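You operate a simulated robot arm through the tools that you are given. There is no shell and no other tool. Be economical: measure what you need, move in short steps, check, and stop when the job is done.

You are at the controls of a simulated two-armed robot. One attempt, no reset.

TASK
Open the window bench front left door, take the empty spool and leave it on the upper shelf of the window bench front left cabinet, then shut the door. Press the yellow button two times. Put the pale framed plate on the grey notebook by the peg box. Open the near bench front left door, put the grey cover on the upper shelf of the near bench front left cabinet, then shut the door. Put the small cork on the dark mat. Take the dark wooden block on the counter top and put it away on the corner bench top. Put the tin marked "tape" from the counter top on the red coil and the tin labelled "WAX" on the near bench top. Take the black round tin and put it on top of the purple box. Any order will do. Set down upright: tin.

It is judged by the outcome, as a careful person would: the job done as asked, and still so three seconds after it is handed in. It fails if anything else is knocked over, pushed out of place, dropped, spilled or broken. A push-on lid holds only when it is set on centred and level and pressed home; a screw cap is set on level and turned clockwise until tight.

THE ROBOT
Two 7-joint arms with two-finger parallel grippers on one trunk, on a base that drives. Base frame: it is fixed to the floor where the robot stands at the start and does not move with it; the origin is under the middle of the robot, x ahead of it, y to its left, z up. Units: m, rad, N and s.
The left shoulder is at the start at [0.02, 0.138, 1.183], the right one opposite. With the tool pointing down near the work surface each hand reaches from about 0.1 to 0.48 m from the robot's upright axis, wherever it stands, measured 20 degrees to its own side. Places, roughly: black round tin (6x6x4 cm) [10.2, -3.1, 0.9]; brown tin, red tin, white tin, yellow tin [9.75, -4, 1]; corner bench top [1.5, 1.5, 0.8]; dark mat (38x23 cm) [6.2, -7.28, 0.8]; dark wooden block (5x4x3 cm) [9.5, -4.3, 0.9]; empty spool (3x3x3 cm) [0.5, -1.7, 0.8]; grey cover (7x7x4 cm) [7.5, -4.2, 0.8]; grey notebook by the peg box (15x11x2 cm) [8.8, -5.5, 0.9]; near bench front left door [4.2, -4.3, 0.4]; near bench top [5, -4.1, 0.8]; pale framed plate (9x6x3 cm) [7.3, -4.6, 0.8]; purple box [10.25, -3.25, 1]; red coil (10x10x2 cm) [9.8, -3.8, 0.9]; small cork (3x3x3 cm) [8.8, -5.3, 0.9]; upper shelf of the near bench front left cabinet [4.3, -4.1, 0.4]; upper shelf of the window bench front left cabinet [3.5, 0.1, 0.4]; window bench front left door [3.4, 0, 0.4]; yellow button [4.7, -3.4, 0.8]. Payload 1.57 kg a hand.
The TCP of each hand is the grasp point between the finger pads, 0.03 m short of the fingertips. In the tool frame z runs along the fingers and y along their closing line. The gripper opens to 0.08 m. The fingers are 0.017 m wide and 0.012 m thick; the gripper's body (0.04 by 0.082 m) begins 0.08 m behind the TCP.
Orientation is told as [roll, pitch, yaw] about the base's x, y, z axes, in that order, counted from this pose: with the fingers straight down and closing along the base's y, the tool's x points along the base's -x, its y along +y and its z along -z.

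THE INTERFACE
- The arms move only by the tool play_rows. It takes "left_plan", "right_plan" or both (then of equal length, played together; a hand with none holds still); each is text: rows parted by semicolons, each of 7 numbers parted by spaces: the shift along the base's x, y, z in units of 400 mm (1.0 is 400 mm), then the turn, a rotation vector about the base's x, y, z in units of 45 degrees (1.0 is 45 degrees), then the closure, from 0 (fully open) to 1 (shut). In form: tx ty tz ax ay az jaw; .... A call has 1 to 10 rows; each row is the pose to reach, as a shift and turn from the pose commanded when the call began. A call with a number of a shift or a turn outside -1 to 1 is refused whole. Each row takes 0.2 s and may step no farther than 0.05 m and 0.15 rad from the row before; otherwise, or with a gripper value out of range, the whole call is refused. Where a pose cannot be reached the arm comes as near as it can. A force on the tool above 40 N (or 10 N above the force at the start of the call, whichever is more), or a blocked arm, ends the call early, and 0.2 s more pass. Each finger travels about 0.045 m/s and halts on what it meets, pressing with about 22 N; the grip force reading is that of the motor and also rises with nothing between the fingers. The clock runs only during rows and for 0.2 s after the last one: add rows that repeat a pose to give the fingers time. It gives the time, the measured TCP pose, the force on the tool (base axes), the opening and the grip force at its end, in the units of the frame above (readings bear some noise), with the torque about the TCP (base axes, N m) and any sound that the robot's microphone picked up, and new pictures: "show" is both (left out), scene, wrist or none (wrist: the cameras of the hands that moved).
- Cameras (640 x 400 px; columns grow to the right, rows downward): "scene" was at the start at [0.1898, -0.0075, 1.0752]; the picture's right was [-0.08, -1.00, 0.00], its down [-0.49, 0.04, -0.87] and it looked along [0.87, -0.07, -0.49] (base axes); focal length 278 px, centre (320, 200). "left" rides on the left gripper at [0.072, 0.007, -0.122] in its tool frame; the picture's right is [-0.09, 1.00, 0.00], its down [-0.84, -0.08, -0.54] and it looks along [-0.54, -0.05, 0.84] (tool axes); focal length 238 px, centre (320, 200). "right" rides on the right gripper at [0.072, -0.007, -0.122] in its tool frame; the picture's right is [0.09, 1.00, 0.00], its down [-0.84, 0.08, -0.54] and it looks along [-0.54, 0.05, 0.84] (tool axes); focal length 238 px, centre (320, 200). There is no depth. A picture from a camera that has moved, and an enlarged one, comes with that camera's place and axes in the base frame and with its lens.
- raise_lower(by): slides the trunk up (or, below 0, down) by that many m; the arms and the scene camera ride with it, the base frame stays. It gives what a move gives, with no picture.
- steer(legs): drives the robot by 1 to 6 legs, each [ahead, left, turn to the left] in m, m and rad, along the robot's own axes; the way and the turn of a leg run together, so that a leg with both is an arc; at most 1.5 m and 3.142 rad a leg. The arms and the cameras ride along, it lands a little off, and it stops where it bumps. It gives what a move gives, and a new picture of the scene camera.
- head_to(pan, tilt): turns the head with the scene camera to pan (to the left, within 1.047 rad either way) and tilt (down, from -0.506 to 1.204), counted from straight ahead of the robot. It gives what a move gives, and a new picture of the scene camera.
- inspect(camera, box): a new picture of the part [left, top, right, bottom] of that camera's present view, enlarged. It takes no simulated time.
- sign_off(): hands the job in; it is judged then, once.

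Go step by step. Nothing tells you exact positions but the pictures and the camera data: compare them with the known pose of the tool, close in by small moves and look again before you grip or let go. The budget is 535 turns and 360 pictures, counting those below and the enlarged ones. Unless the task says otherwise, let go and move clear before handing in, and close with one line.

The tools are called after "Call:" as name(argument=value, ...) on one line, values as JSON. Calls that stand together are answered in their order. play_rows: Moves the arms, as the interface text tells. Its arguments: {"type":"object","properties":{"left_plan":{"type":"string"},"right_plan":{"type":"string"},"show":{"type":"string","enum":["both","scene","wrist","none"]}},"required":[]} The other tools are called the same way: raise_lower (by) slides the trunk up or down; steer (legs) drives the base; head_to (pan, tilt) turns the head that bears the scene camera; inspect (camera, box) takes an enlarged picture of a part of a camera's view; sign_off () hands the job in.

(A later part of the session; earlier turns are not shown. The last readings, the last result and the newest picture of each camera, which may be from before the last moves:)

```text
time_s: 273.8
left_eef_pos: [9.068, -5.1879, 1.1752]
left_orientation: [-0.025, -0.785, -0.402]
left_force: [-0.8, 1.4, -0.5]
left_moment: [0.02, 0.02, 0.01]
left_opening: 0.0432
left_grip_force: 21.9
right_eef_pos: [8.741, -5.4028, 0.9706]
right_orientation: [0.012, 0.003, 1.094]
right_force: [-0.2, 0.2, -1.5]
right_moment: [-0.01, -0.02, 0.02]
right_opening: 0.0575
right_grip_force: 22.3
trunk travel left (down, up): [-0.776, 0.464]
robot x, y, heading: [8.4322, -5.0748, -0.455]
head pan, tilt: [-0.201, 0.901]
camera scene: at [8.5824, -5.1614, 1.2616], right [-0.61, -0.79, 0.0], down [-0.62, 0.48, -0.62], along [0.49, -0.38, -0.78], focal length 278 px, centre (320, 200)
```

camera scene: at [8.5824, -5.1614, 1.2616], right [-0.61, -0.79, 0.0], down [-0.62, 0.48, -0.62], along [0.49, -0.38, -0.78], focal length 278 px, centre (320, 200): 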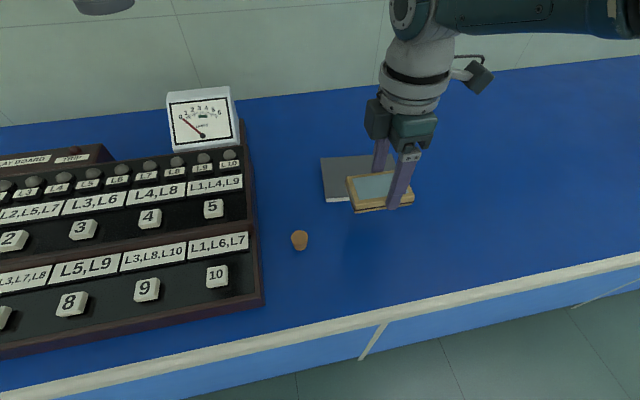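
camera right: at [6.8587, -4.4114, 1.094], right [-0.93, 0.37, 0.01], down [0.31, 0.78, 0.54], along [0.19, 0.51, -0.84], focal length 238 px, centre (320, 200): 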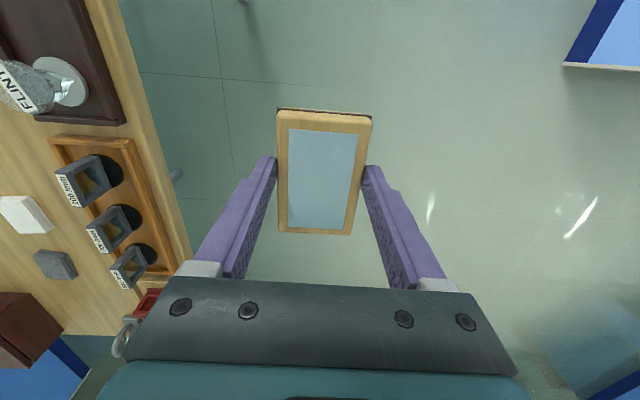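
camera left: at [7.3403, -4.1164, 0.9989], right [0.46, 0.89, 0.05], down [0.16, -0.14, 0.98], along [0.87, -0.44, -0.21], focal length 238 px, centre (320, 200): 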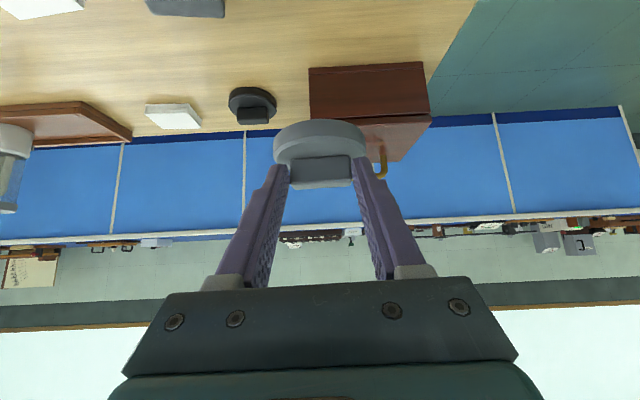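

Call:
steer(legs=[[0.064, 0, 0]])

Call:
play_rows(right_plan="0 0 0 0 0 0 1", show="wrist")

```text
time_s: 274.8
left_eef_pos: [9.1252, -5.2168, 1.1757]
left_orientation: [-0.025, -0.786, -0.399]
left_force: [0.3, 0.1, -0.6]
left_moment: [0.02, 0.02, -0.02]
left_opening: 0.0431
left_grip_force: 22.5
right_eef_pos: [8.7981, -5.4325, 0.9705]
right_orientation: [0.013, 0.002, 1.093]
right_force: [-0.2, -0.1, -1.6]
right_moment: [-0.03, 0.01, 0.0]
right_opening: 0.0576
right_grip_force: 22.2
trunk travel left (down, up): [-0.776, 0.464]
robot x, y, heading: [8.4916, -5.098, -0.45]
head pan, tilt: [-0.201, 0.901]
camera scene: at [8.6396, -5.1893, 1.2616], right [-0.61, -0.79, 0.0], down [-0.62, 0.48, -0.62], along [0.49, -0.38, -0.78], focal length 278 px, centre (320, 200)
```

scene: 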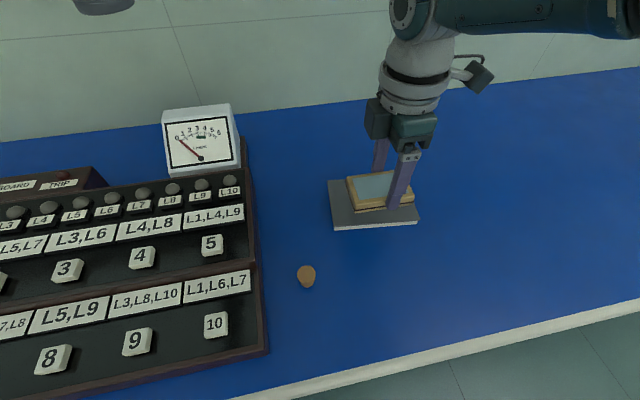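

```text
time_s: 275.2
left_eef_pos: [9.1256, -5.2157, 1.1752]
left_orientation: [-0.024, -0.785, -0.4]
left_force: [0.0, 0.6, -0.1]
left_moment: [-0.01, -0.02, 0.04]
left_opening: 0.0431
left_grip_force: 21.8
right_eef_pos: [8.7975, -5.4302, 0.9706]
right_orientation: [0.012, 0.0, 1.096]
right_force: [-0.4, 0.2, -1.9]
right_moment: [-0.04, 0.0, 0.02]
right_opening: 0.0573
right_grip_force: 22.2
trunk travel left (down, up): [-0.776, 0.464]
robot x, y, heading: [8.4861, -5.0968, -0.453]
head pan, tilt: [-0.201, 0.901]
camera right: at [8.773, -5.4994, 1.0935], right [-0.93, 0.37, 0.01], down [0.32, 0.78, 0.54], along [0.19, 0.51, -0.84], focal length 238 px, centre (320, 200)
```

right: 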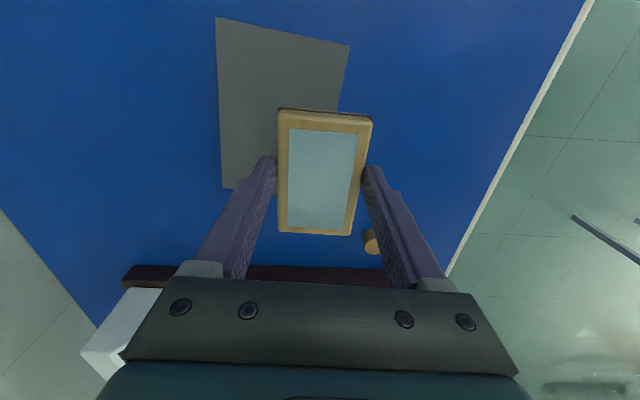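

Two views put the notebook top at z ≈ 0.86, centre (8.823, -5.457). I shift the hand there.

Call:
play_rows(right_plan="0.02 -0.022 0 0 0 0 1; 0.04 -0.045 0 0 0 0 1; 0.064 -0.067 0 0 0 0 1; 0.064 -0.067 0 0 0 0 1", show="none")

Call:
raise_lower(by=-0.05)

Call:
play_rows(right_plan="0 0 0 0 0 0 1", show="both")

```text
time_s: 276.2
left_eef_pos: [9.1263, -5.2155, 1.1765]
left_orientation: [-0.025, -0.785, -0.4]
left_force: [-0.1, 0.3, -0.8]
left_moment: [0.0, 0.01, 0.0]
left_opening: 0.0432
left_grip_force: 21.8
right_eef_pos: [8.7973, -5.4417, 0.9747]
right_orientation: [0.014, 0.003, 1.094]
right_force: [0.8, 0.0, -2.1]
right_moment: [0.01, 0.01, 0.01]
right_opening: 0.0576
right_grip_force: 21.9
right hand out of reach, approached as far as the arm can: row 1, 2, 3, 4
trunk travel left (down, up): [-0.776, 0.464]
robot x, y, heading: [8.4918, -5.1011, -0.454]
head pan, tilt: [-0.201, 0.901]
```

```text
time_s: 277.1
left_eef_pos: [9.1246, -5.2166, 1.1256]
left_orientation: [-0.024, -0.785, -0.4]
left_force: [-0.3, -0.3, -0.7]
left_moment: [-0.01, 0.0, 0.0]
left_opening: 0.043
left_grip_force: 22.4
right_eef_pos: [8.7979, -5.4428, 0.9263]
right_orientation: [0.011, 0.001, 1.094]
right_force: [-0.4, 0.1, -1.5]
right_moment: [-0.04, 0.01, 0.01]
right_opening: 0.0577
right_grip_force: 21.5
trunk travel left (down, up): [-0.726, 0.514]
robot x, y, heading: [8.49, -5.0984, -0.455]
head pan, tilt: [-0.201, 0.901]
```

```text
time_s: 277.5
left_eef_pos: [9.1264, -5.2156, 1.1264]
left_orientation: [-0.025, -0.786, -0.399]
left_force: [0.0, 0.1, -0.9]
left_moment: [0.0, -0.02, 0.0]
left_opening: 0.0427
left_grip_force: 22.3
right_eef_pos: [8.7971, -5.4426, 0.9269]
right_orientation: [0.014, 0.0, 1.093]
right_force: [0.7, 0.3, -1.7]
right_moment: [0.01, -0.02, 0.01]
right_opening: 0.0575
right_grip_force: 22.3
trunk travel left (down, up): [-0.726, 0.514]
robot x, y, heading: [8.4886, -5.1008, -0.455]
head pan, tilt: [-0.201, 0.901]
camera scene: at [8.6396, -5.1893, 1.2116], right [-0.61, -0.79, 0.0], down [-0.62, 0.48, -0.62], along [0.49, -0.38, -0.78], focal length 278 px, centre (320, 200)
camera right: at [8.7721, -5.5106, 1.0492], right [-0.93, 0.37, 0.01], down [0.32, 0.78, 0.54], along [0.19, 0.51, -0.84], focal length 238 px, centre (320, 200)
```

scene: 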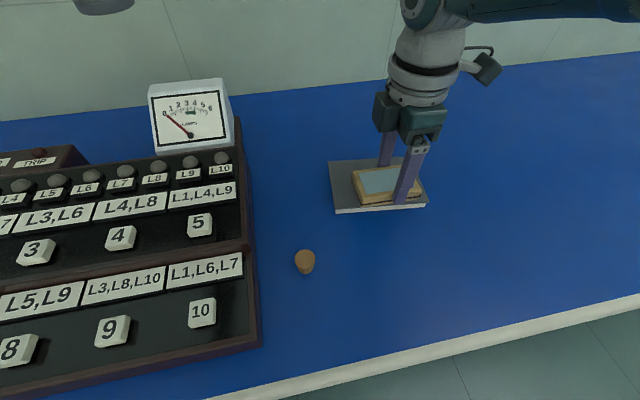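
right: 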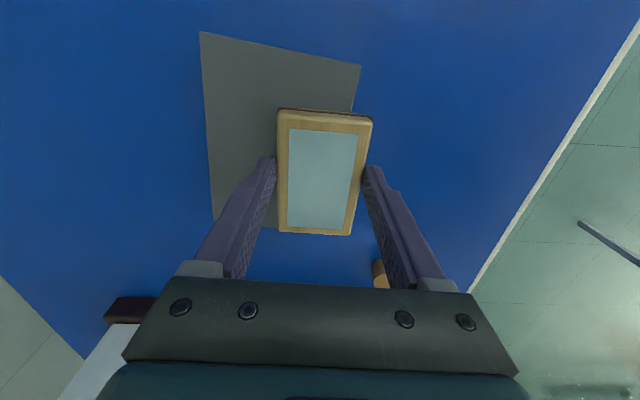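

Call:
steer(legs=[[0.025, -0.003, 0]])

Call:
raise_lower(by=-0.024)

Call:
play_rows(right_plan="0 0 0 0 0 0 1", show="wrist")

```text
time_s: 278.3
left_eef_pos: [9.1476, -5.2303, 1.1258]
left_orientation: [-0.024, -0.785, -0.4]
left_force: [-0.3, 1.0, -1.5]
left_moment: [-0.02, 0.03, -0.01]
left_opening: 0.0432
left_grip_force: 22.0
right_eef_pos: [8.8183, -5.4572, 0.9271]
right_orientation: [0.012, 0.001, 1.094]
right_force: [0.2, 0.4, -2.2]
right_moment: [0.01, 0.01, 0.02]
right_opening: 0.0577
right_grip_force: 21.8
trunk travel left (down, up): [-0.726, 0.514]
robot x, y, heading: [8.5095, -5.1135, -0.456]
head pan, tilt: [-0.201, 0.901]
camera scene: at [8.6607, -5.203, 1.2116], right [-0.61, -0.79, 0.0], down [-0.62, 0.48, -0.62], along [0.49, -0.38, -0.78], focal length 278 px, centre (320, 200)
```

scene: 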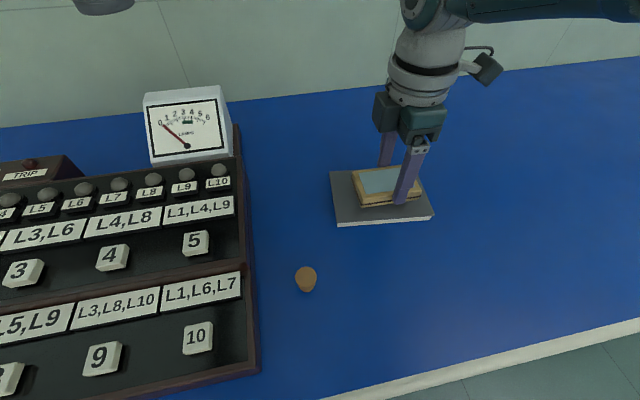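

```text
time_s: 279.0
left_eef_pos: [9.1474, -5.2315, 1.1022]
left_orientation: [-0.024, -0.786, -0.4]
left_force: [-0.2, -0.1, -0.8]
left_moment: [0.01, 0.03, 0.02]
left_opening: 0.0429
left_grip_force: 22.0
right_eef_pos: [8.82, -5.4568, 0.9039]
right_orientation: [0.008, 0.002, 1.096]
right_force: [-1.1, 0.6, 13.9]
right_moment: [-0.04, -0.22, 0.05]
right_opening: 0.0576
right_grip_force: 21.9
trunk travel left (down, up): [-0.702, 0.538]
robot x, y, heading: [8.5119, -5.1122, -0.455]
head pan, tilt: [-0.201, 0.901]
```

```text
time_s: 279.4
left_eef_pos: [9.1478, -5.2304, 1.1023]
left_orientation: [-0.024, -0.787, -0.401]
left_force: [-0.3, 0.5, 0.2]
left_moment: [0.0, 0.02, 0.02]
left_opening: 0.043
left_grip_force: 21.9
right_eef_pos: [8.8188, -5.4576, 0.9036]
right_orientation: [0.008, 0.0, 1.095]
right_force: [-1.7, 1.2, 15.4]
right_moment: [-0.04, -0.22, 0.02]
right_opening: 0.0577
right_grip_force: 22.5
trunk travel left (down, up): [-0.702, 0.538]
robot x, y, heading: [8.5135, -5.1081, -0.458]
head pan, tilt: [-0.201, 0.901]
camera right: at [8.7944, -5.5252, 1.0264], right [-0.93, 0.37, 0.01], down [0.32, 0.78, 0.54], along [0.2, 0.51, -0.84], focal length 238 px, centre (320, 200)
```

right: 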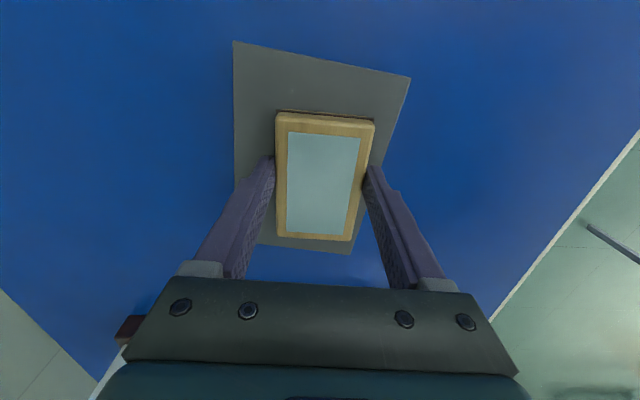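

Plate rests centrally on the notebook. I open and lift.

Call:
play_rows(right_plan="0 0 0 0 0 0 0.15; 0 0 0 0 0 0 0; 0 0 0 0 0 0 0; 0 0 0 0 0 0 0", show="none")

Call:
raise_lower(by=0.1)

Call:
play_rows(right_plan="0 0 0 0 0 0 0", show="both")

```text
time_s: 280.4
left_eef_pos: [9.1469, -5.23, 1.1021]
left_orientation: [-0.025, -0.786, -0.399]
left_force: [0.2, 0.1, -0.1]
left_moment: [0.03, 0.0, 0.0]
left_opening: 0.0431
left_grip_force: 22.2
right_eef_pos: [8.818, -5.4555, 0.9024]
right_orientation: [0.011, 0.001, 1.095]
right_force: [-0.8, -0.7, 0.3]
right_moment: [-0.01, 0.03, 0.01]
right_opening: 0.0801
right_grip_force: 0.0
trunk travel left (down, up): [-0.702, 0.538]
robot x, y, heading: [8.5119, -5.1126, -0.457]
head pan, tilt: [-0.201, 0.901]
```

```text
time_s: 281.8
left_eef_pos: [9.1471, -5.2295, 1.2015]
left_orientation: [-0.025, -0.785, -0.4]
left_force: [-0.3, 0.0, -0.7]
left_moment: [0.03, 0.04, -0.03]
left_opening: 0.0431
left_grip_force: 22.1
right_eef_pos: [8.8178, -5.4559, 1.0022]
right_orientation: [0.014, 0.003, 1.094]
right_force: [0.6, 0.1, 0.0]
right_moment: [-0.02, -0.02, 0.01]
right_opening: 0.0804
right_grip_force: 0.1
trunk travel left (down, up): [-0.802, 0.438]
robot x, y, heading: [8.5124, -5.1129, -0.454]
head pan, tilt: [-0.201, 0.901]
```

```text
time_s: 282.2
left_eef_pos: [9.1458, -5.2303, 1.2026]
left_orientation: [-0.023, -0.786, -0.397]
left_force: [-0.3, 0.1, -0.4]
left_moment: [0.01, 0.03, 0.02]
left_opening: 0.0431
left_grip_force: 21.6
right_eef_pos: [8.8185, -5.456, 1.0039]
right_orientation: [0.013, 0.002, 1.095]
right_force: [-0.3, 1.4, -0.3]
right_moment: [0.0, 0.0, 0.0]
right_opening: 0.08
right_grip_force: 0.0
trunk travel left (down, up): [-0.802, 0.438]
robot x, y, heading: [8.5141, -5.1093, -0.453]
head pan, tilt: [-0.201, 0.901]
camera scene: at [8.6607, -5.203, 1.2876], right [-0.61, -0.79, 0.0], down [-0.62, 0.48, -0.62], along [0.49, -0.38, -0.78], focal length 278 px, centre (320, 200)
camera right: at [8.7932, -5.5243, 1.1252], right [-0.93, 0.37, 0.01], down [0.32, 0.78, 0.54], along [0.19, 0.51, -0.84], focal length 238 px, centre (320, 200)
```

scene: 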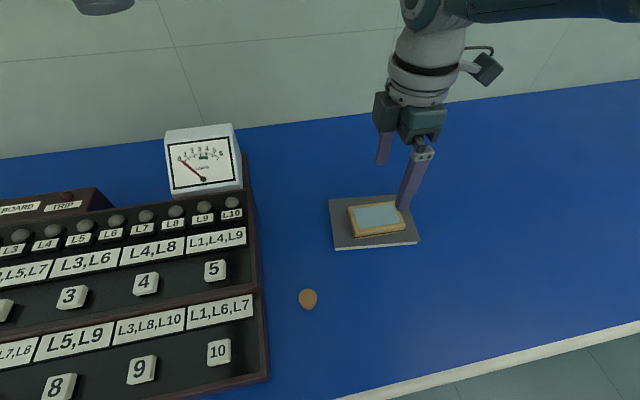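
right: 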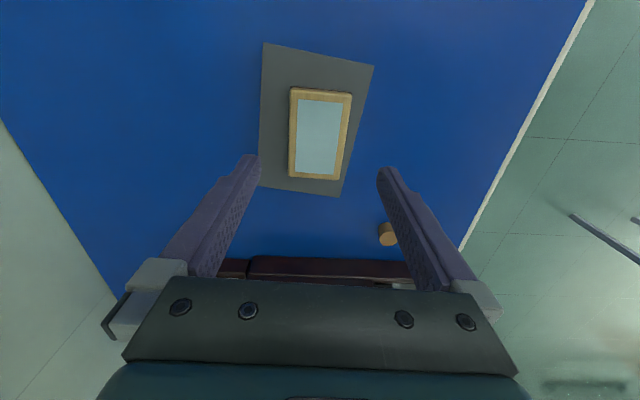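

Plate is done. The cork is at about (8.784, -5.276); a base shift brings the right hand right over it.

Call:
steer(legs=[[-0.109, 0.147, 0]])

Call:
raise_lower(by=-0.05)

Call:
play_rows(right_plan="0 0 0 0 0 0 0", show="both")

```text
time_s: 283.7
left_eef_pos: [9.1121, -5.0502, 1.2011]
left_orientation: [-0.025, -0.786, -0.399]
left_force: [0.2, -0.2, -0.4]
left_moment: [-0.03, -0.07, 0.0]
left_opening: 0.0431
left_grip_force: 22.0
right_eef_pos: [8.7849, -5.2768, 1.0033]
right_orientation: [0.011, 0.002, 1.097]
right_force: [0.0, 0.4, -0.1]
right_moment: [0.0, -0.02, -0.01]
right_opening: 0.0797
right_grip_force: 0.0
trunk travel left (down, up): [-0.802, 0.438]
robot x, y, heading: [8.4781, -4.9328, -0.451]
head pan, tilt: [-0.201, 0.901]
camera scene: at [8.6265, -5.024, 1.2876], right [-0.61, -0.79, 0.0], down [-0.62, 0.48, -0.62], along [0.49, -0.38, -0.78], focal length 278 px, centre (320, 200)
```

scene: 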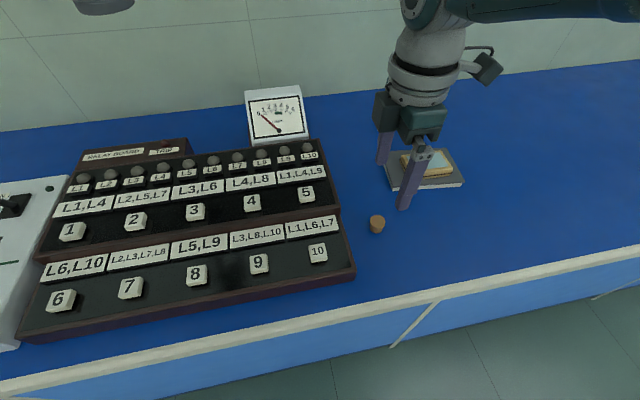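

```text
time_s: 284.6
left_eef_pos: [9.1125, -5.0509, 1.1524]
left_orientation: [-0.026, -0.787, -0.399]
left_force: [-0.6, 0.6, -0.2]
left_moment: [0.03, -0.01, 0.04]
left_opening: 0.0429
left_grip_force: 22.2
right_eef_pos: [8.7852, -5.2772, 0.9519]
right_orientation: [0.013, 0.002, 1.095]
right_force: [0.0, -0.4, -0.1]
right_moment: [0.0, 0.03, 0.01]
right_opening: 0.08
right_grip_force: 0.0
trunk travel left (down, up): [-0.752, 0.488]
robot x, y, heading: [8.4753, -4.9338, -0.45]
head pan, tilt: [-0.201, 0.901]
```

```text
time_s: 285.0
left_eef_pos: [9.1127, -5.05, 1.1514]
left_orientation: [-0.024, -0.785, -0.397]
left_force: [0.4, -0.1, 0.7]
left_moment: [-0.03, 0.0, -0.04]
left_opening: 0.0433
left_grip_force: 22.1
right_eef_pos: [8.785, -5.2779, 0.953]
right_orientation: [0.013, 0.002, 1.095]
right_force: [-0.1, -1.1, 0.2]
right_moment: [-0.05, 0.02, 0.0]
right_opening: 0.08
right_grip_force: 0.0
trunk travel left (down, up): [-0.752, 0.488]
robot x, y, heading: [8.4751, -4.9335, -0.454]
head pan, tilt: [-0.201, 0.901]
camera scene: at [8.6264, -5.024, 1.2377], right [-0.61, -0.79, 0.0], down [-0.62, 0.48, -0.62], along [0.49, -0.38, -0.78], focal length 278 px, centre (320, 200)
camera right: at [8.7593, -5.3452, 1.0753], right [-0.93, 0.37, 0.01], down [0.32, 0.78, 0.54], along [0.19, 0.51, -0.84], focal length 238 px, centre (320, 200)
```

scene: 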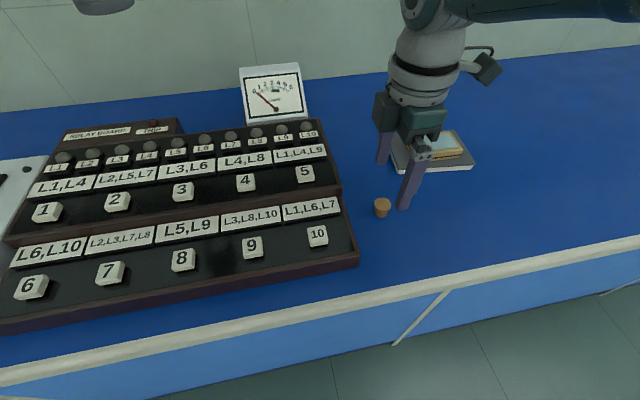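
right: 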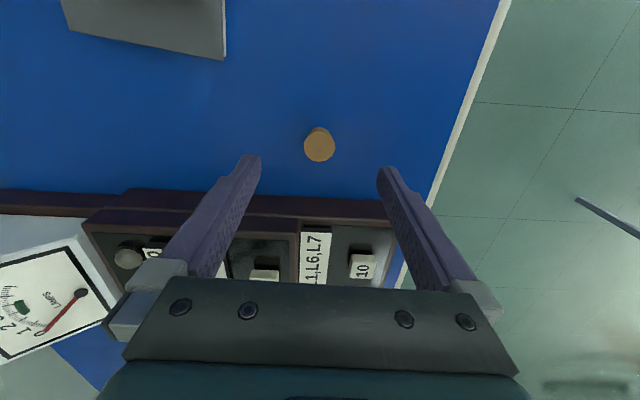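

Call:
raise_lower(by=-0.06)

Call:
raise_lower(by=-0.014)

Call:
play_rows(right_plan="0 0 0 0 0 0 0.3; 0 0 0 0 0 0 0.6; 0 0 0 0 0 0 1; 0 0 0 0 0 0 1; 0 0 0 0 0 0 1; 0 0 0 0 0 0 1; 0 0 0 0 0 0 1", show="wrist")

```text
time_s: 286.0
left_eef_pos: [9.1123, -5.0498, 1.0926]
left_orientation: [-0.026, -0.785, -0.398]
left_force: [0.5, -0.5, -0.2]
left_moment: [-0.01, 0.03, -0.01]
left_opening: 0.0429
left_grip_force: 22.0
right_eef_pos: [8.7828, -5.2771, 0.8935]
right_orientation: [0.012, 0.0, 1.096]
right_force: [0.0, 0.1, 0.2]
right_moment: [-0.04, 0.02, 0.01]
right_opening: 0.08
right_grip_force: 0.0
trunk travel left (down, up): [-0.692, 0.548]
robot x, y, heading: [8.4771, -4.9365, -0.454]
head pan, tilt: [-0.201, 0.901]
```

```text
time_s: 286.6
left_eef_pos: [9.1137, -5.0514, 1.0786]
left_orientation: [-0.025, -0.786, -0.398]
left_force: [-0.3, -0.2, -0.6]
left_moment: [-0.04, 0.01, 0.0]
left_opening: 0.0431
left_grip_force: 21.8
right_eef_pos: [8.7849, -5.2784, 0.8806]
right_orientation: [0.008, 0.001, 1.095]
right_force: [-4.0, 2.1, 16.7]
right_moment: [-0.23, -0.63, 0.03]
right_opening: 0.0759
right_grip_force: 0.2
trunk travel left (down, up): [-0.678, 0.562]
robot x, y, heading: [8.481, -4.9335, -0.449]
head pan, tilt: [-0.201, 0.901]
```

```text
time_s: 288.2
left_eef_pos: [9.1135, -5.0503, 1.0798]
left_orientation: [-0.024, -0.787, -0.399]
left_force: [0.0, -0.3, -1.1]
left_moment: [0.03, 0.0, -0.02]
left_opening: 0.0429
left_grip_force: 21.8
right_eef_pos: [8.7881, -5.2788, 0.8801]
right_orientation: [0.009, 0.002, 1.095]
right_force: [7.4, -4.3, 8.2]
right_moment: [-0.23, -0.4, -0.03]
right_opening: 0.0226
right_grip_force: 22.0
trunk travel left (down, up): [-0.678, 0.562]
robot x, y, heading: [8.478, -4.9333, -0.457]
head pan, tilt: [-0.201, 0.901]
camera right: at [8.7615, -5.3467, 1.0028], right [-0.93, 0.37, 0.01], down [0.32, 0.78, 0.54], along [0.2, 0.5, -0.84], focal length 238 px, centre (320, 200)
```

right: 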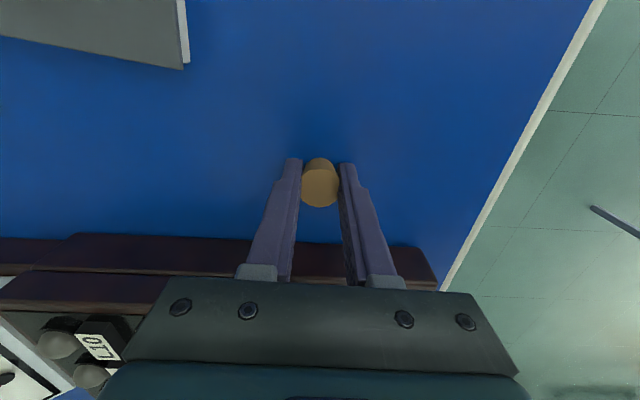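

Cork gripped (0.023). I lift and back away.

Call:
raise_lower(by=0.12)

Call:
steer(legs=[[-0.5, 0, 0]])

Call:
play_rows(right_plan="0 0 0 0 0 0 1", show="wrist")

```text
time_s: 289.7
left_eef_pos: [9.1126, -5.0507, 1.1975]
left_orientation: [-0.026, -0.786, -0.399]
left_force: [0.3, 0.4, 0.3]
left_moment: [0.0, 0.01, 0.04]
left_opening: 0.043
left_grip_force: 22.0
right_eef_pos: [8.7853, -5.2768, 0.9994]
right_orientation: [0.013, 0.003, 1.097]
right_force: [-0.1, -0.3, 0.9]
right_moment: [0.03, 0.0, 0.01]
right_opening: 0.0208
right_grip_force: 21.7
trunk travel left (down, up): [-0.798, 0.442]
robot x, y, heading: [8.4803, -4.9329, -0.453]
head pan, tilt: [-0.201, 0.901]
```

```text
time_s: 292.6
left_eef_pos: [8.6678, -4.8328, 1.1981]
left_orientation: [-0.025, -0.785, -0.397]
left_force: [-0.6, -0.6, -0.6]
left_moment: [-0.02, 0.02, -0.01]
left_opening: 0.043
left_grip_force: 21.9
right_eef_pos: [8.3399, -5.0612, 0.998]
right_orientation: [0.012, 0.0, 1.097]
right_force: [0.2, -0.2, 0.0]
right_moment: [0.0, 0.01, 0.01]
right_opening: 0.021
right_grip_force: 21.9
trunk travel left (down, up): [-0.798, 0.442]
robot x, y, heading: [8.0293, -4.7164, -0.45]
head pan, tilt: [-0.201, 0.901]
camera scene: at [8.1819, -4.807, 1.2836], right [-0.61, -0.79, 0.0], down [-0.62, 0.48, -0.62], along [0.49, -0.38, -0.78], focal length 278 px, centre (320, 200)
```

scene: 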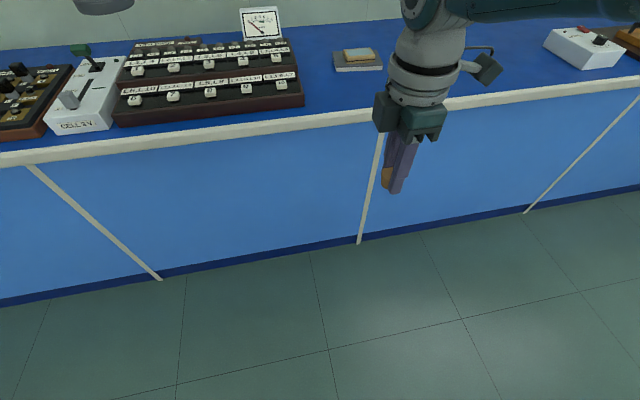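

```text
time_s: 293.0
left_eef_pos: [8.6677, -4.8324, 1.1966]
left_orientation: [-0.025, -0.786, -0.396]
left_force: [-0.6, 0.0, -1.1]
left_moment: [-0.02, 0.01, -0.01]
left_opening: 0.0432
left_grip_force: 21.3
right_eef_pos: [8.3404, -5.0597, 0.9994]
right_orientation: [0.012, 0.002, 1.098]
right_force: [-0.3, -1.0, -0.1]
right_moment: [0.02, 0.02, 0.01]
right_opening: 0.021
right_grip_force: 21.6
trunk travel left (down, up): [-0.798, 0.442]
robot x, y, heading: [8.0323, -4.7164, -0.452]
head pan, tilt: [-0.201, 0.901]
camera right: at [8.3152, -5.1281, 1.1213], right [-0.93, 0.37, 0.01], down [0.32, 0.78, 0.54], along [0.19, 0.51, -0.84], focal length 238 px, centre (320, 200)
```

right: 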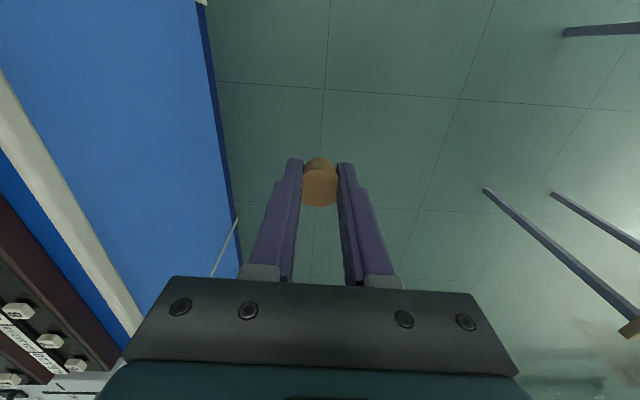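

Cork held. I move out from between table and counter and turn toward the dark mat.

Call:
head_to(pan=0, tilt=0.45)

Call:
steer(legs=[[0, -1.05, 0], [0, 0, -1.8]])

```text
time_s: 293.9
left_eef_pos: [8.6682, -4.8325, 1.1982]
left_orientation: [-0.023, -0.785, -0.395]
left_force: [1.1, 0.3, 0.3]
left_moment: [0.0, 0.02, 0.02]
left_opening: 0.0431
left_grip_force: 22.1
right_eef_pos: [8.3393, -5.0606, 0.9988]
right_orientation: [0.013, 0.001, 1.098]
right_force: [0.1, -0.3, 0.5]
right_moment: [0.01, 0.02, 0.0]
right_opening: 0.0212
right_grip_force: 22.0
trunk travel left (down, up): [-0.798, 0.442]
robot x, y, heading: [8.0338, -4.7178, -0.453]
head pan, tilt: [0.0, 0.45]
camera scene: at [8.2045, -4.8013, 1.3219], right [-0.44, -0.9, 0.0], down [-0.39, 0.19, -0.9], along [0.81, -0.39, -0.44], focal length 278 px, centre (320, 200)
```

scene: 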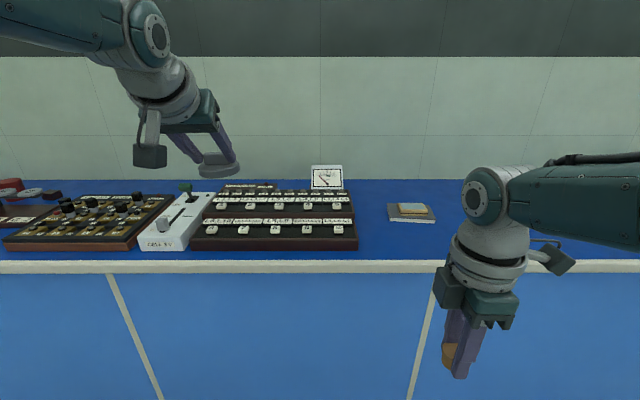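

```text
time_s: 303.7
left_eef_pos: [7.3192, -6.2454, 1.1973]
left_orientation: [-0.024, -0.785, -2.206]
left_force: [-0.8, 0.1, -0.1]
left_moment: [0.01, -0.03, 0.0]
left_opening: 0.043
left_grip_force: 21.8
right_eef_pos: [7.1753, -5.8742, 0.9977]
right_orientation: [0.013, 0.002, -0.713]
right_force: [1.3, -1.1, -0.5]
right_moment: [-0.01, -0.02, 0.02]
right_opening: 0.0209
right_grip_force: 21.8
trunk travel left (down, up): [-0.798, 0.442]
robot x, y, heading: [7.5816, -5.6509, -2.261]
head pan, tilt: [0.0, 0.45]
camera scene: at [7.4587, -5.8034, 1.322], right [-0.77, 0.64, 0.0], down [0.28, 0.34, -0.9], along [-0.57, -0.69, -0.44], focal length 278 px, centre (320, 200)
```

scene: 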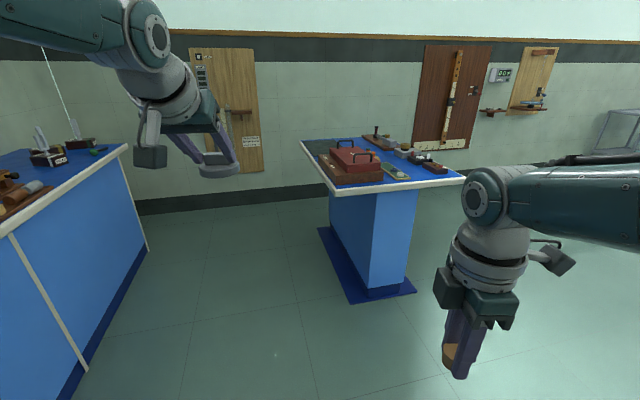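

Call:
inspect(camera="scene", box=[280, 110, 480, 235])

```text
3.20 times, centred on (380, 172) of scene
camera zoom: at [7.4587, -5.8034, 1.322], right [-0.77, 0.64, 0.0], down [0.28, 0.34, -0.9], along [-0.57, -0.69, -0.44], focal length 889 px, centre (128, 288)
```

zoom: 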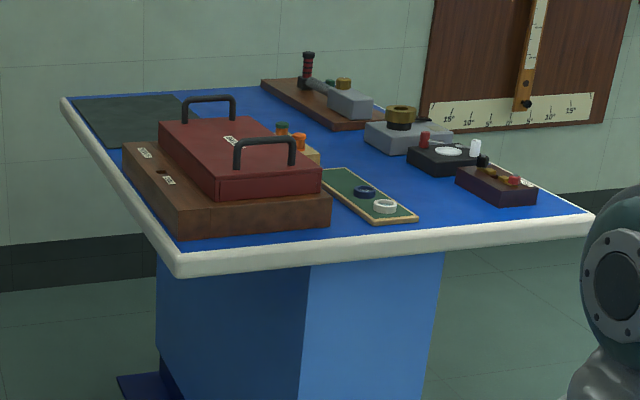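

The dark mat lies at the far end of this bench, by its left edge, centre about (6.21, -7.29). I go down the lane beside the bench, turn to face it, and slide along.

Call:
steer(legs=[[1.02, 0.4, 0], [0, 0, -1.339], [0, 0.95, 0]])

Call:
head_to(pan=0.1, tilt=0.75)

```text
time_s: 317.2
left_eef_pos: [6.1852, -7.4332, 1.1978]
left_orientation: [-0.024, -0.784, 2.742]
left_force: [0.0, 0.9, -0.2]
left_moment: [-0.02, -0.02, 0.0]
left_opening: 0.0427
left_grip_force: 21.7
right_eef_pos: [6.5149, -7.2061, 0.9996]
right_orientation: [0.012, 0.002, -2.047]
right_force: [0.2, -0.5, 0.2]
right_moment: [0.0, -0.03, 0.0]
right_opening: 0.0189
right_grip_force: 22.0
trunk travel left (down, up): [-0.798, 0.442]
robot x, y, heading: [6.8214, -7.549, 2.684]
head pan, tilt: [0.0, 0.45]
camera scene: at [6.6483, -7.4666, 1.322], right [0.44, 0.9, 0.0], down [0.39, -0.19, -0.9], along [-0.81, 0.4, -0.44], focal length 278 px, centre (320, 200)
```

scene: 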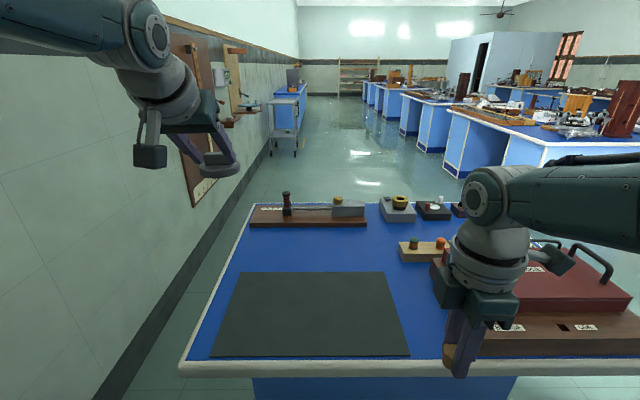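

```text
time_s: 318.0
left_eef_pos: [6.1849, -7.4329, 1.1971]
left_orientation: [-0.024, -0.785, 2.741]
left_force: [0.9, -0.3, 0.5]
left_moment: [-0.01, -0.04, -0.04]
left_opening: 0.0429
left_grip_force: 22.2
right_eef_pos: [6.5145, -7.2071, 0.9989]
right_orientation: [0.011, 0.002, -2.047]
right_force: [1.4, 0.3, 0.7]
right_moment: [0.01, 0.0, -0.03]
right_opening: 0.0187
right_grip_force: 22.3
trunk travel left (down, up): [-0.798, 0.442]
robot x, y, heading: [6.8201, -7.5544, 2.684]
head pan, tilt: [0.099, 0.75]
camera scene: at [6.6532, -7.4781, 1.2956], right [0.35, 0.94, 0.0], down [0.64, -0.24, -0.73], along [-0.69, 0.26, -0.68], focal length 278 px, centre (320, 200)
```

scene: 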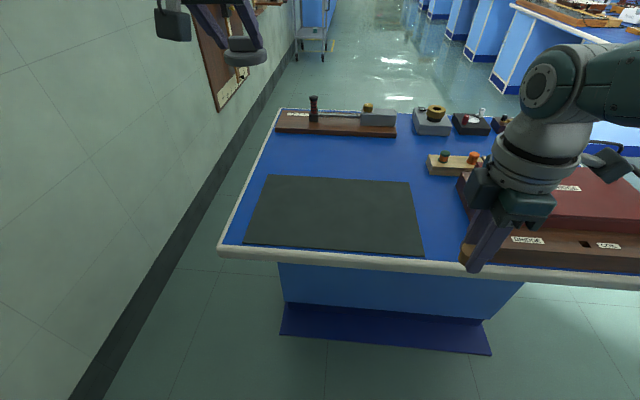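

The mat lies ahead. I slide so that the cork is above its middle-right part.

Call:
steer(legs=[[0.25, 0.1, 0]])

Call:
raise_lower(by=-0.12)

Call:
play_rows(right_plan="0 0 0 0 0 0 1", show="both")

```text
time_s: 319.9
left_eef_pos: [5.9196, -7.4116, 1.1982]
left_orientation: [-0.025, -0.785, 2.739]
left_force: [0.7, 0.1, -1.1]
left_moment: [-0.04, 0.02, -0.02]
left_opening: 0.043
left_grip_force: 21.7
right_eef_pos: [6.2495, -7.1847, 0.9984]
right_orientation: [0.012, 0.003, -2.05]
right_force: [-0.3, 0.3, -0.3]
right_moment: [-0.01, -0.02, -0.01]
right_opening: 0.0188
right_grip_force: 22.2
trunk travel left (down, up): [-0.798, 0.442]
robot x, y, heading: [6.556, -7.527, 2.683]
head pan, tilt: [0.099, 0.75]
camera scene: at [6.3871, -7.4574, 1.2955], right [0.35, 0.94, 0.0], down [0.64, -0.24, -0.73], along [-0.68, 0.26, -0.68], focal length 278 px, centre (320, 200)
```

scene: 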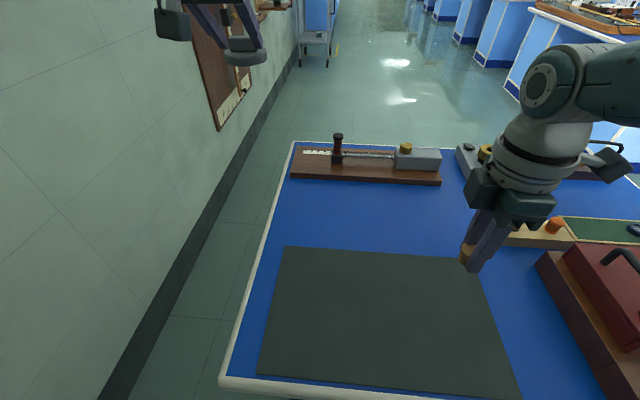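

```text
time_s: 321.4
left_eef_pos: [5.9197, -7.4107, 1.0774]
left_orientation: [-0.025, -0.785, 2.738]
left_force: [0.2, -0.1, -0.6]
left_moment: [0.0, 0.01, 0.0]
left_opening: 0.043
left_grip_force: 21.5
right_eef_pos: [6.2488, -7.1851, 0.8788]
right_orientation: [0.013, 0.001, -2.051]
right_force: [-0.6, -0.1, 0.5]
right_moment: [0.03, -0.02, 0.01]
right_opening: 0.0187
right_grip_force: 22.1
trunk travel left (down, up): [-0.678, 0.562]
robot x, y, heading: [6.5567, -7.5264, 2.679]
head pan, tilt: [0.099, 0.75]
```

```text
time_s: 321.8
left_eef_pos: [5.9203, -7.4104, 1.0778]
left_orientation: [-0.024, -0.785, 2.739]
left_force: [0.1, 0.2, 0.0]
left_moment: [-0.02, -0.01, 0.01]
left_opening: 0.0432
left_grip_force: 22.2
right_eef_pos: [6.2493, -7.1859, 0.8781]
right_orientation: [0.013, 0.002, -2.051]
right_force: [0.1, 0.2, -0.2]
right_moment: [-0.02, 0.01, -0.02]
right_opening: 0.0189
right_grip_force: 22.3
trunk travel left (down, up): [-0.678, 0.562]
robot x, y, heading: [6.5533, -7.5282, 2.686]
head pan, tilt: [0.099, 0.75]
camera scene: at [6.3871, -7.4574, 1.1756], right [0.35, 0.94, 0.0], down [0.64, -0.24, -0.73], along [-0.68, 0.26, -0.68], focal length 278 px, centre (320, 200)
camera right: at [6.2754, -7.1185, 1.0013], right [0.93, -0.38, 0.01], down [-0.32, -0.78, 0.54], along [-0.2, -0.51, -0.84], focal length 238 px, centre (320, 200)
```

scene: 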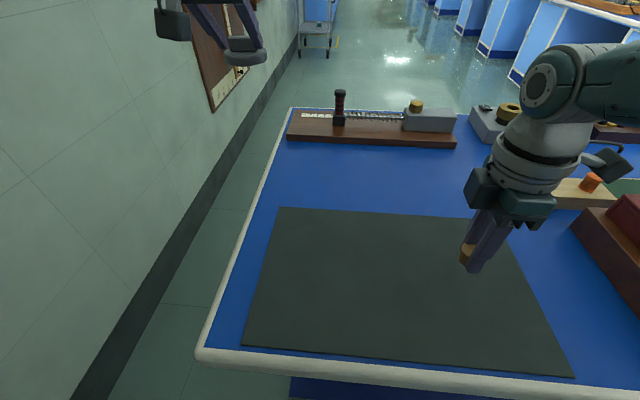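
right: 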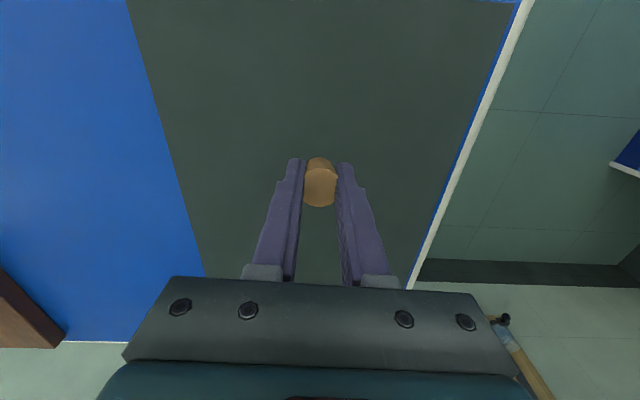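

Call:
raise_lower(by=-0.05)

Call:
raise_lower(by=-0.008)

```text
time_s: 322.6
left_eef_pos: [5.9198, -7.4108, 1.0289]
left_orientation: [-0.026, -0.785, 2.74]
left_force: [-0.1, -0.1, -1.2]
left_moment: [-0.03, -0.01, 0.03]
left_opening: 0.0433
left_grip_force: 22.2
right_eef_pos: [6.2488, -7.1849, 0.8346]
right_orientation: [0.015, 0.003, -2.049]
right_force: [6.0, -2.7, 11.5]
right_moment: [-0.02, -0.09, 0.01]
right_opening: 0.0179
right_grip_force: 22.2
trunk travel left (down, up): [-0.631, 0.609]
robot x, y, heading: [6.5563, -7.5311, 2.683]
head pan, tilt: [0.099, 0.75]
stopped: the force on the tool passed its limit at 62 N (the readings are from after the stop); the commanded pose is now the measured one
```

```text
time_s: 322.9
left_eef_pos: [5.9206, -7.4107, 1.027]
left_orientation: [-0.026, -0.783, 2.741]
left_force: [0.0, 0.1, -0.3]
left_moment: [0.01, -0.01, -0.03]
left_opening: 0.0429
left_grip_force: 21.8
right_eef_pos: [6.2475, -7.1847, 0.8337]
right_orientation: [0.018, 0.003, -2.051]
right_force: [6.2, -2.4, 11.8]
right_moment: [0.01, -0.02, -0.01]
right_opening: 0.0179
right_grip_force: 22.1
trunk travel left (down, up): [-0.629, 0.611]
robot x, y, heading: [6.5539, -7.5286, 2.682]
head pan, tilt: [0.099, 0.75]
stopped: the force on the tool passed its limit at 55 N (the readings are from after the stop); the commanded pose is now the measured one
```

Contact with the mat. I release the cork and lift.

Call:
play_rows(right_plan="0 0 0 0 0 0 0.7; 0 0 0 0 0 0 0.5; 0 0 0 0 0 0 0.3; 0 0 0 0 0 0 0.2; 0 0 0 0 0 0 0.2", show="none")

Call:
raise_lower(by=0.12)

Call:
play_rows(right_plan="0 0 0 0 0 0 0.2", show="both")

```text
time_s: 323.5
left_eef_pos: [5.9217, -7.4114, 1.0269]
left_orientation: [-0.028, -0.785, 2.738]
left_force: [-0.4, 0.3, 0.2]
left_moment: [0.01, -0.01, -0.04]
left_opening: 0.0432
left_grip_force: 22.1
right_eef_pos: [6.2526, -7.1862, 0.8347]
right_orientation: [0.027, 0.0, -2.051]
right_force: [15.5, -7.0, 24.9]
right_moment: [0.01, 0.0, -0.02]
right_opening: 0.0266
right_grip_force: 0.1
trunk travel left (down, up): [-0.629, 0.611]
robot x, y, heading: [6.5547, -7.5269, 2.681]
head pan, tilt: [0.099, 0.75]
stopped in row 2 (right hand): the force on the tool passed its limit at 42 N (the readings are from after the stop); the commanded pose is now the measured one
```

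```text
time_s: 325.0
left_eef_pos: [5.9204, -7.4103, 1.1475]
left_orientation: [-0.024, -0.785, 2.739]
left_force: [0.4, -0.5, 0.1]
left_moment: [0.04, -0.07, 0.03]
left_opening: 0.0434
left_grip_force: 21.7
right_eef_pos: [6.2483, -7.1862, 0.9542]
right_orientation: [0.023, -0.003, -2.051]
right_force: [0.6, 0.4, -0.8]
right_moment: [-0.01, 0.04, -0.03]
right_opening: 0.04
right_grip_force: 0.1
trunk travel left (down, up): [-0.749, 0.491]
robot x, y, heading: [6.5553, -7.528, 2.685]
head pan, tilt: [0.099, 0.75]
```

```text
time_s: 325.4
left_eef_pos: [5.9216, -7.4107, 1.1469]
left_orientation: [-0.023, -0.786, 2.739]
left_force: [0.0, 0.0, -0.2]
left_moment: [-0.02, -0.01, 0.03]
left_opening: 0.0429
left_grip_force: 21.7
right_eef_pos: [6.2481, -7.1872, 0.9551]
right_orientation: [0.021, -0.002, -2.051]
right_force: [0.2, -0.4, -0.5]
right_moment: [-0.02, -0.01, -0.01]
right_opening: 0.064
right_grip_force: 0.1
trunk travel left (down, up): [-0.749, 0.491]
robot x, y, heading: [6.5556, -7.5279, 2.683]
head pan, tilt: [0.099, 0.75]
camera scene: at [6.3877, -7.4576, 1.2456], right [0.35, 0.94, 0.0], down [0.64, -0.24, -0.73], along [-0.68, 0.26, -0.68], focal length 278 px, centre (320, 200)
camera right: at [6.2739, -7.1188, 1.0769], right [0.93, -0.38, 0.02], down [-0.33, -0.77, 0.54], along [-0.19, -0.51, -0.84], focal length 238 px, centre (320, 200)
```

scene: 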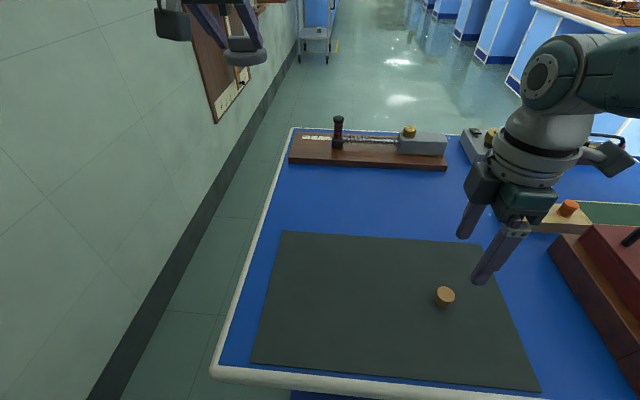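
right: 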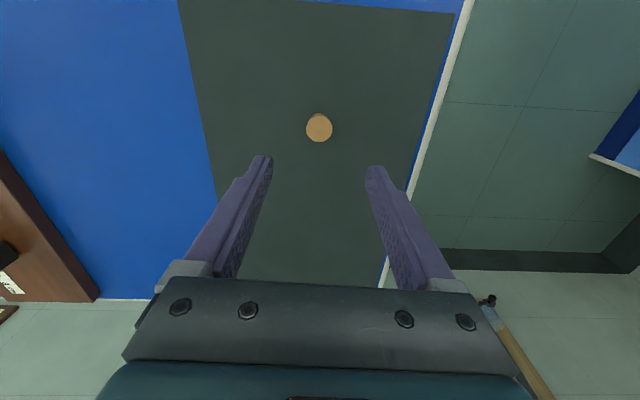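

The cork stands on the mat. Next: the near bench's front-left cabinet. I leave this lane and drive round to the front side of the near bench.

Call:
head_to(pan=0, tilt=0.4)

Call:
steer(legs=[[-0.27, 0, 0], [0, -1.45, 0], [0, 0, 0.1], [1.5, 0, 0], [1.0, 0, 0]])

```text
time_s: 326.2
left_eef_pos: [5.9207, -7.4111, 1.1484]
left_orientation: [-0.025, -0.786, 2.739]
left_force: [0.3, 0.4, -0.5]
left_moment: [-0.03, 0.0, 0.0]
left_opening: 0.043
left_grip_force: 22.1
right_eef_pos: [6.2485, -7.1869, 0.9538]
right_orientation: [0.023, -0.002, -2.051]
right_force: [-0.3, 0.0, 1.2]
right_moment: [0.02, 0.0, 0.0]
right_opening: 0.0639
right_grip_force: 0.1
trunk travel left (down, up): [-0.749, 0.491]
robot x, y, heading: [6.5527, -7.5333, 2.684]
head pan, tilt: [0.0, 0.4]
camera scene: at [6.3823, -7.4457, 1.2767], right [0.44, 0.9, 0.0], down [0.35, -0.17, -0.92], along [-0.83, 0.41, -0.39], focal length 278 px, centre (320, 200)
```

scene: 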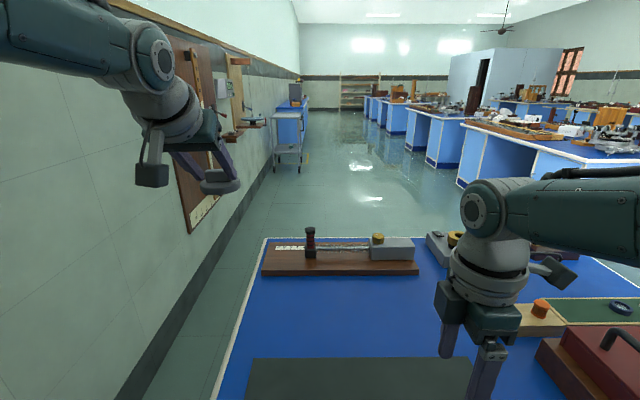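

```text
time_s: 347.2
left_eef_pos: [4.4564, -5.4178, 1.1476]
left_orientation: [-0.025, -0.785, 2.838]
left_force: [-0.5, 1.0, -1.4]
left_moment: [0.0, -0.02, 0.02]
left_opening: 0.0428
left_grip_force: 22.1
right_eef_pos: [4.7612, -5.1627, 0.9545]
right_orientation: [0.022, -0.002, -1.952]
right_force: [0.7, -0.1, -0.2]
right_moment: [-0.01, -0.02, -0.02]
right_opening: 0.0642
right_grip_force: 0.2
trunk travel left (down, up): [-0.749, 0.491]
robot x, y, heading: [5.1018, -5.4777, 2.773]
head pan, tilt: [0.0, 0.4]
camera scene: at [4.9202, -5.4074, 1.2768], right [0.35, 0.94, 0.0], down [0.36, -0.14, -0.92], along [-0.86, 0.33, -0.39], focal length 278 px, centre (320, 200)
```

scene: 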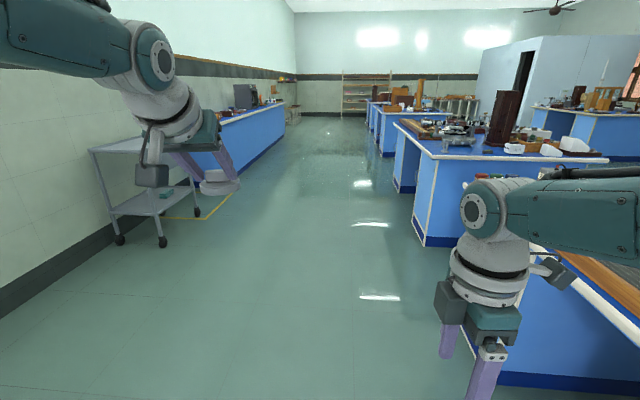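

Call:
steer(legs=[[1.42, -0.0, 0], [-0.0, 0.12, -1.663]])

Call:
head_to(pan=-0.2, tilt=0.75)

```text
time_s: 358.2
left_eef_pos: [3.8138, -4.3776, 1.1483]
left_orientation: [-0.024, -0.785, 1.163]
left_force: [0.0, -0.4, 0.1]
left_moment: [-0.02, -0.04, 0.01]
left_opening: 0.0426
left_grip_force: 22.1
right_eef_pos: [4.036, -4.7073, 0.9541]
right_orientation: [0.022, -0.002, 2.658]
right_force: [0.1, -0.3, 0.7]
right_moment: [0.01, -0.01, 0.0]
right_opening: 0.0641
right_grip_force: 0.0
trunk travel left (down, up): [-0.749, 0.491]
robot x, y, heading: [3.6904, -5.0125, 1.106]
head pan, tilt: [0.0, 0.4]
camera scene: at [3.7772, -4.8399, 1.2768], right [0.89, -0.45, 0.0], down [-0.17, -0.35, -0.92], along [0.41, 0.82, -0.39], focal length 278 px, centre (320, 200)
```

scene: 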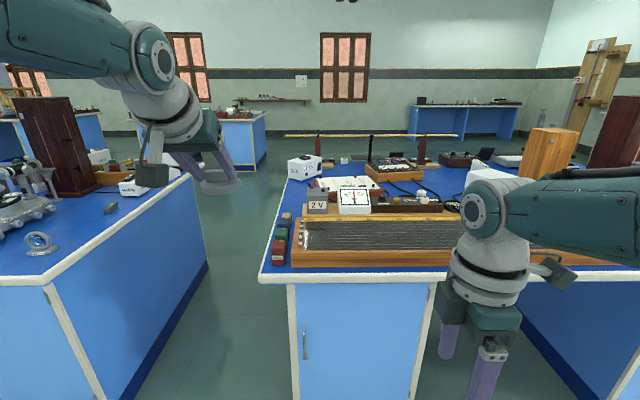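

```text
time_s: 359.1
left_eef_pos: [3.8135, -4.3772, 1.1469]
left_orientation: [-0.025, -0.785, 1.163]
left_force: [0.3, -0.1, -1.2]
left_moment: [-0.01, 0.0, -0.01]
left_opening: 0.0431
left_grip_force: 21.9
right_eef_pos: [4.0368, -4.7063, 0.9554]
right_orientation: [0.022, 0.002, 2.657]
right_force: [0.2, -0.3, -0.3]
right_moment: [0.01, 0.0, 0.01]
right_opening: 0.0637
right_grip_force: 0.1
trunk travel left (down, up): [-0.749, 0.491]
robot x, y, heading: [3.6934, -5.0099, 1.107]
head pan, tilt: [-0.201, 0.75]
camera scene: at [3.7868, -4.8574, 1.2457], right [0.79, -0.62, 0.0], down [-0.42, -0.54, -0.73], along [0.45, 0.58, -0.68], focal length 278 px, centre (320, 200)
```

scene: 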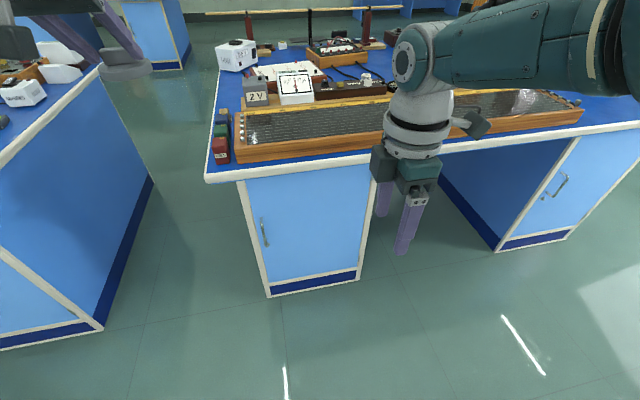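

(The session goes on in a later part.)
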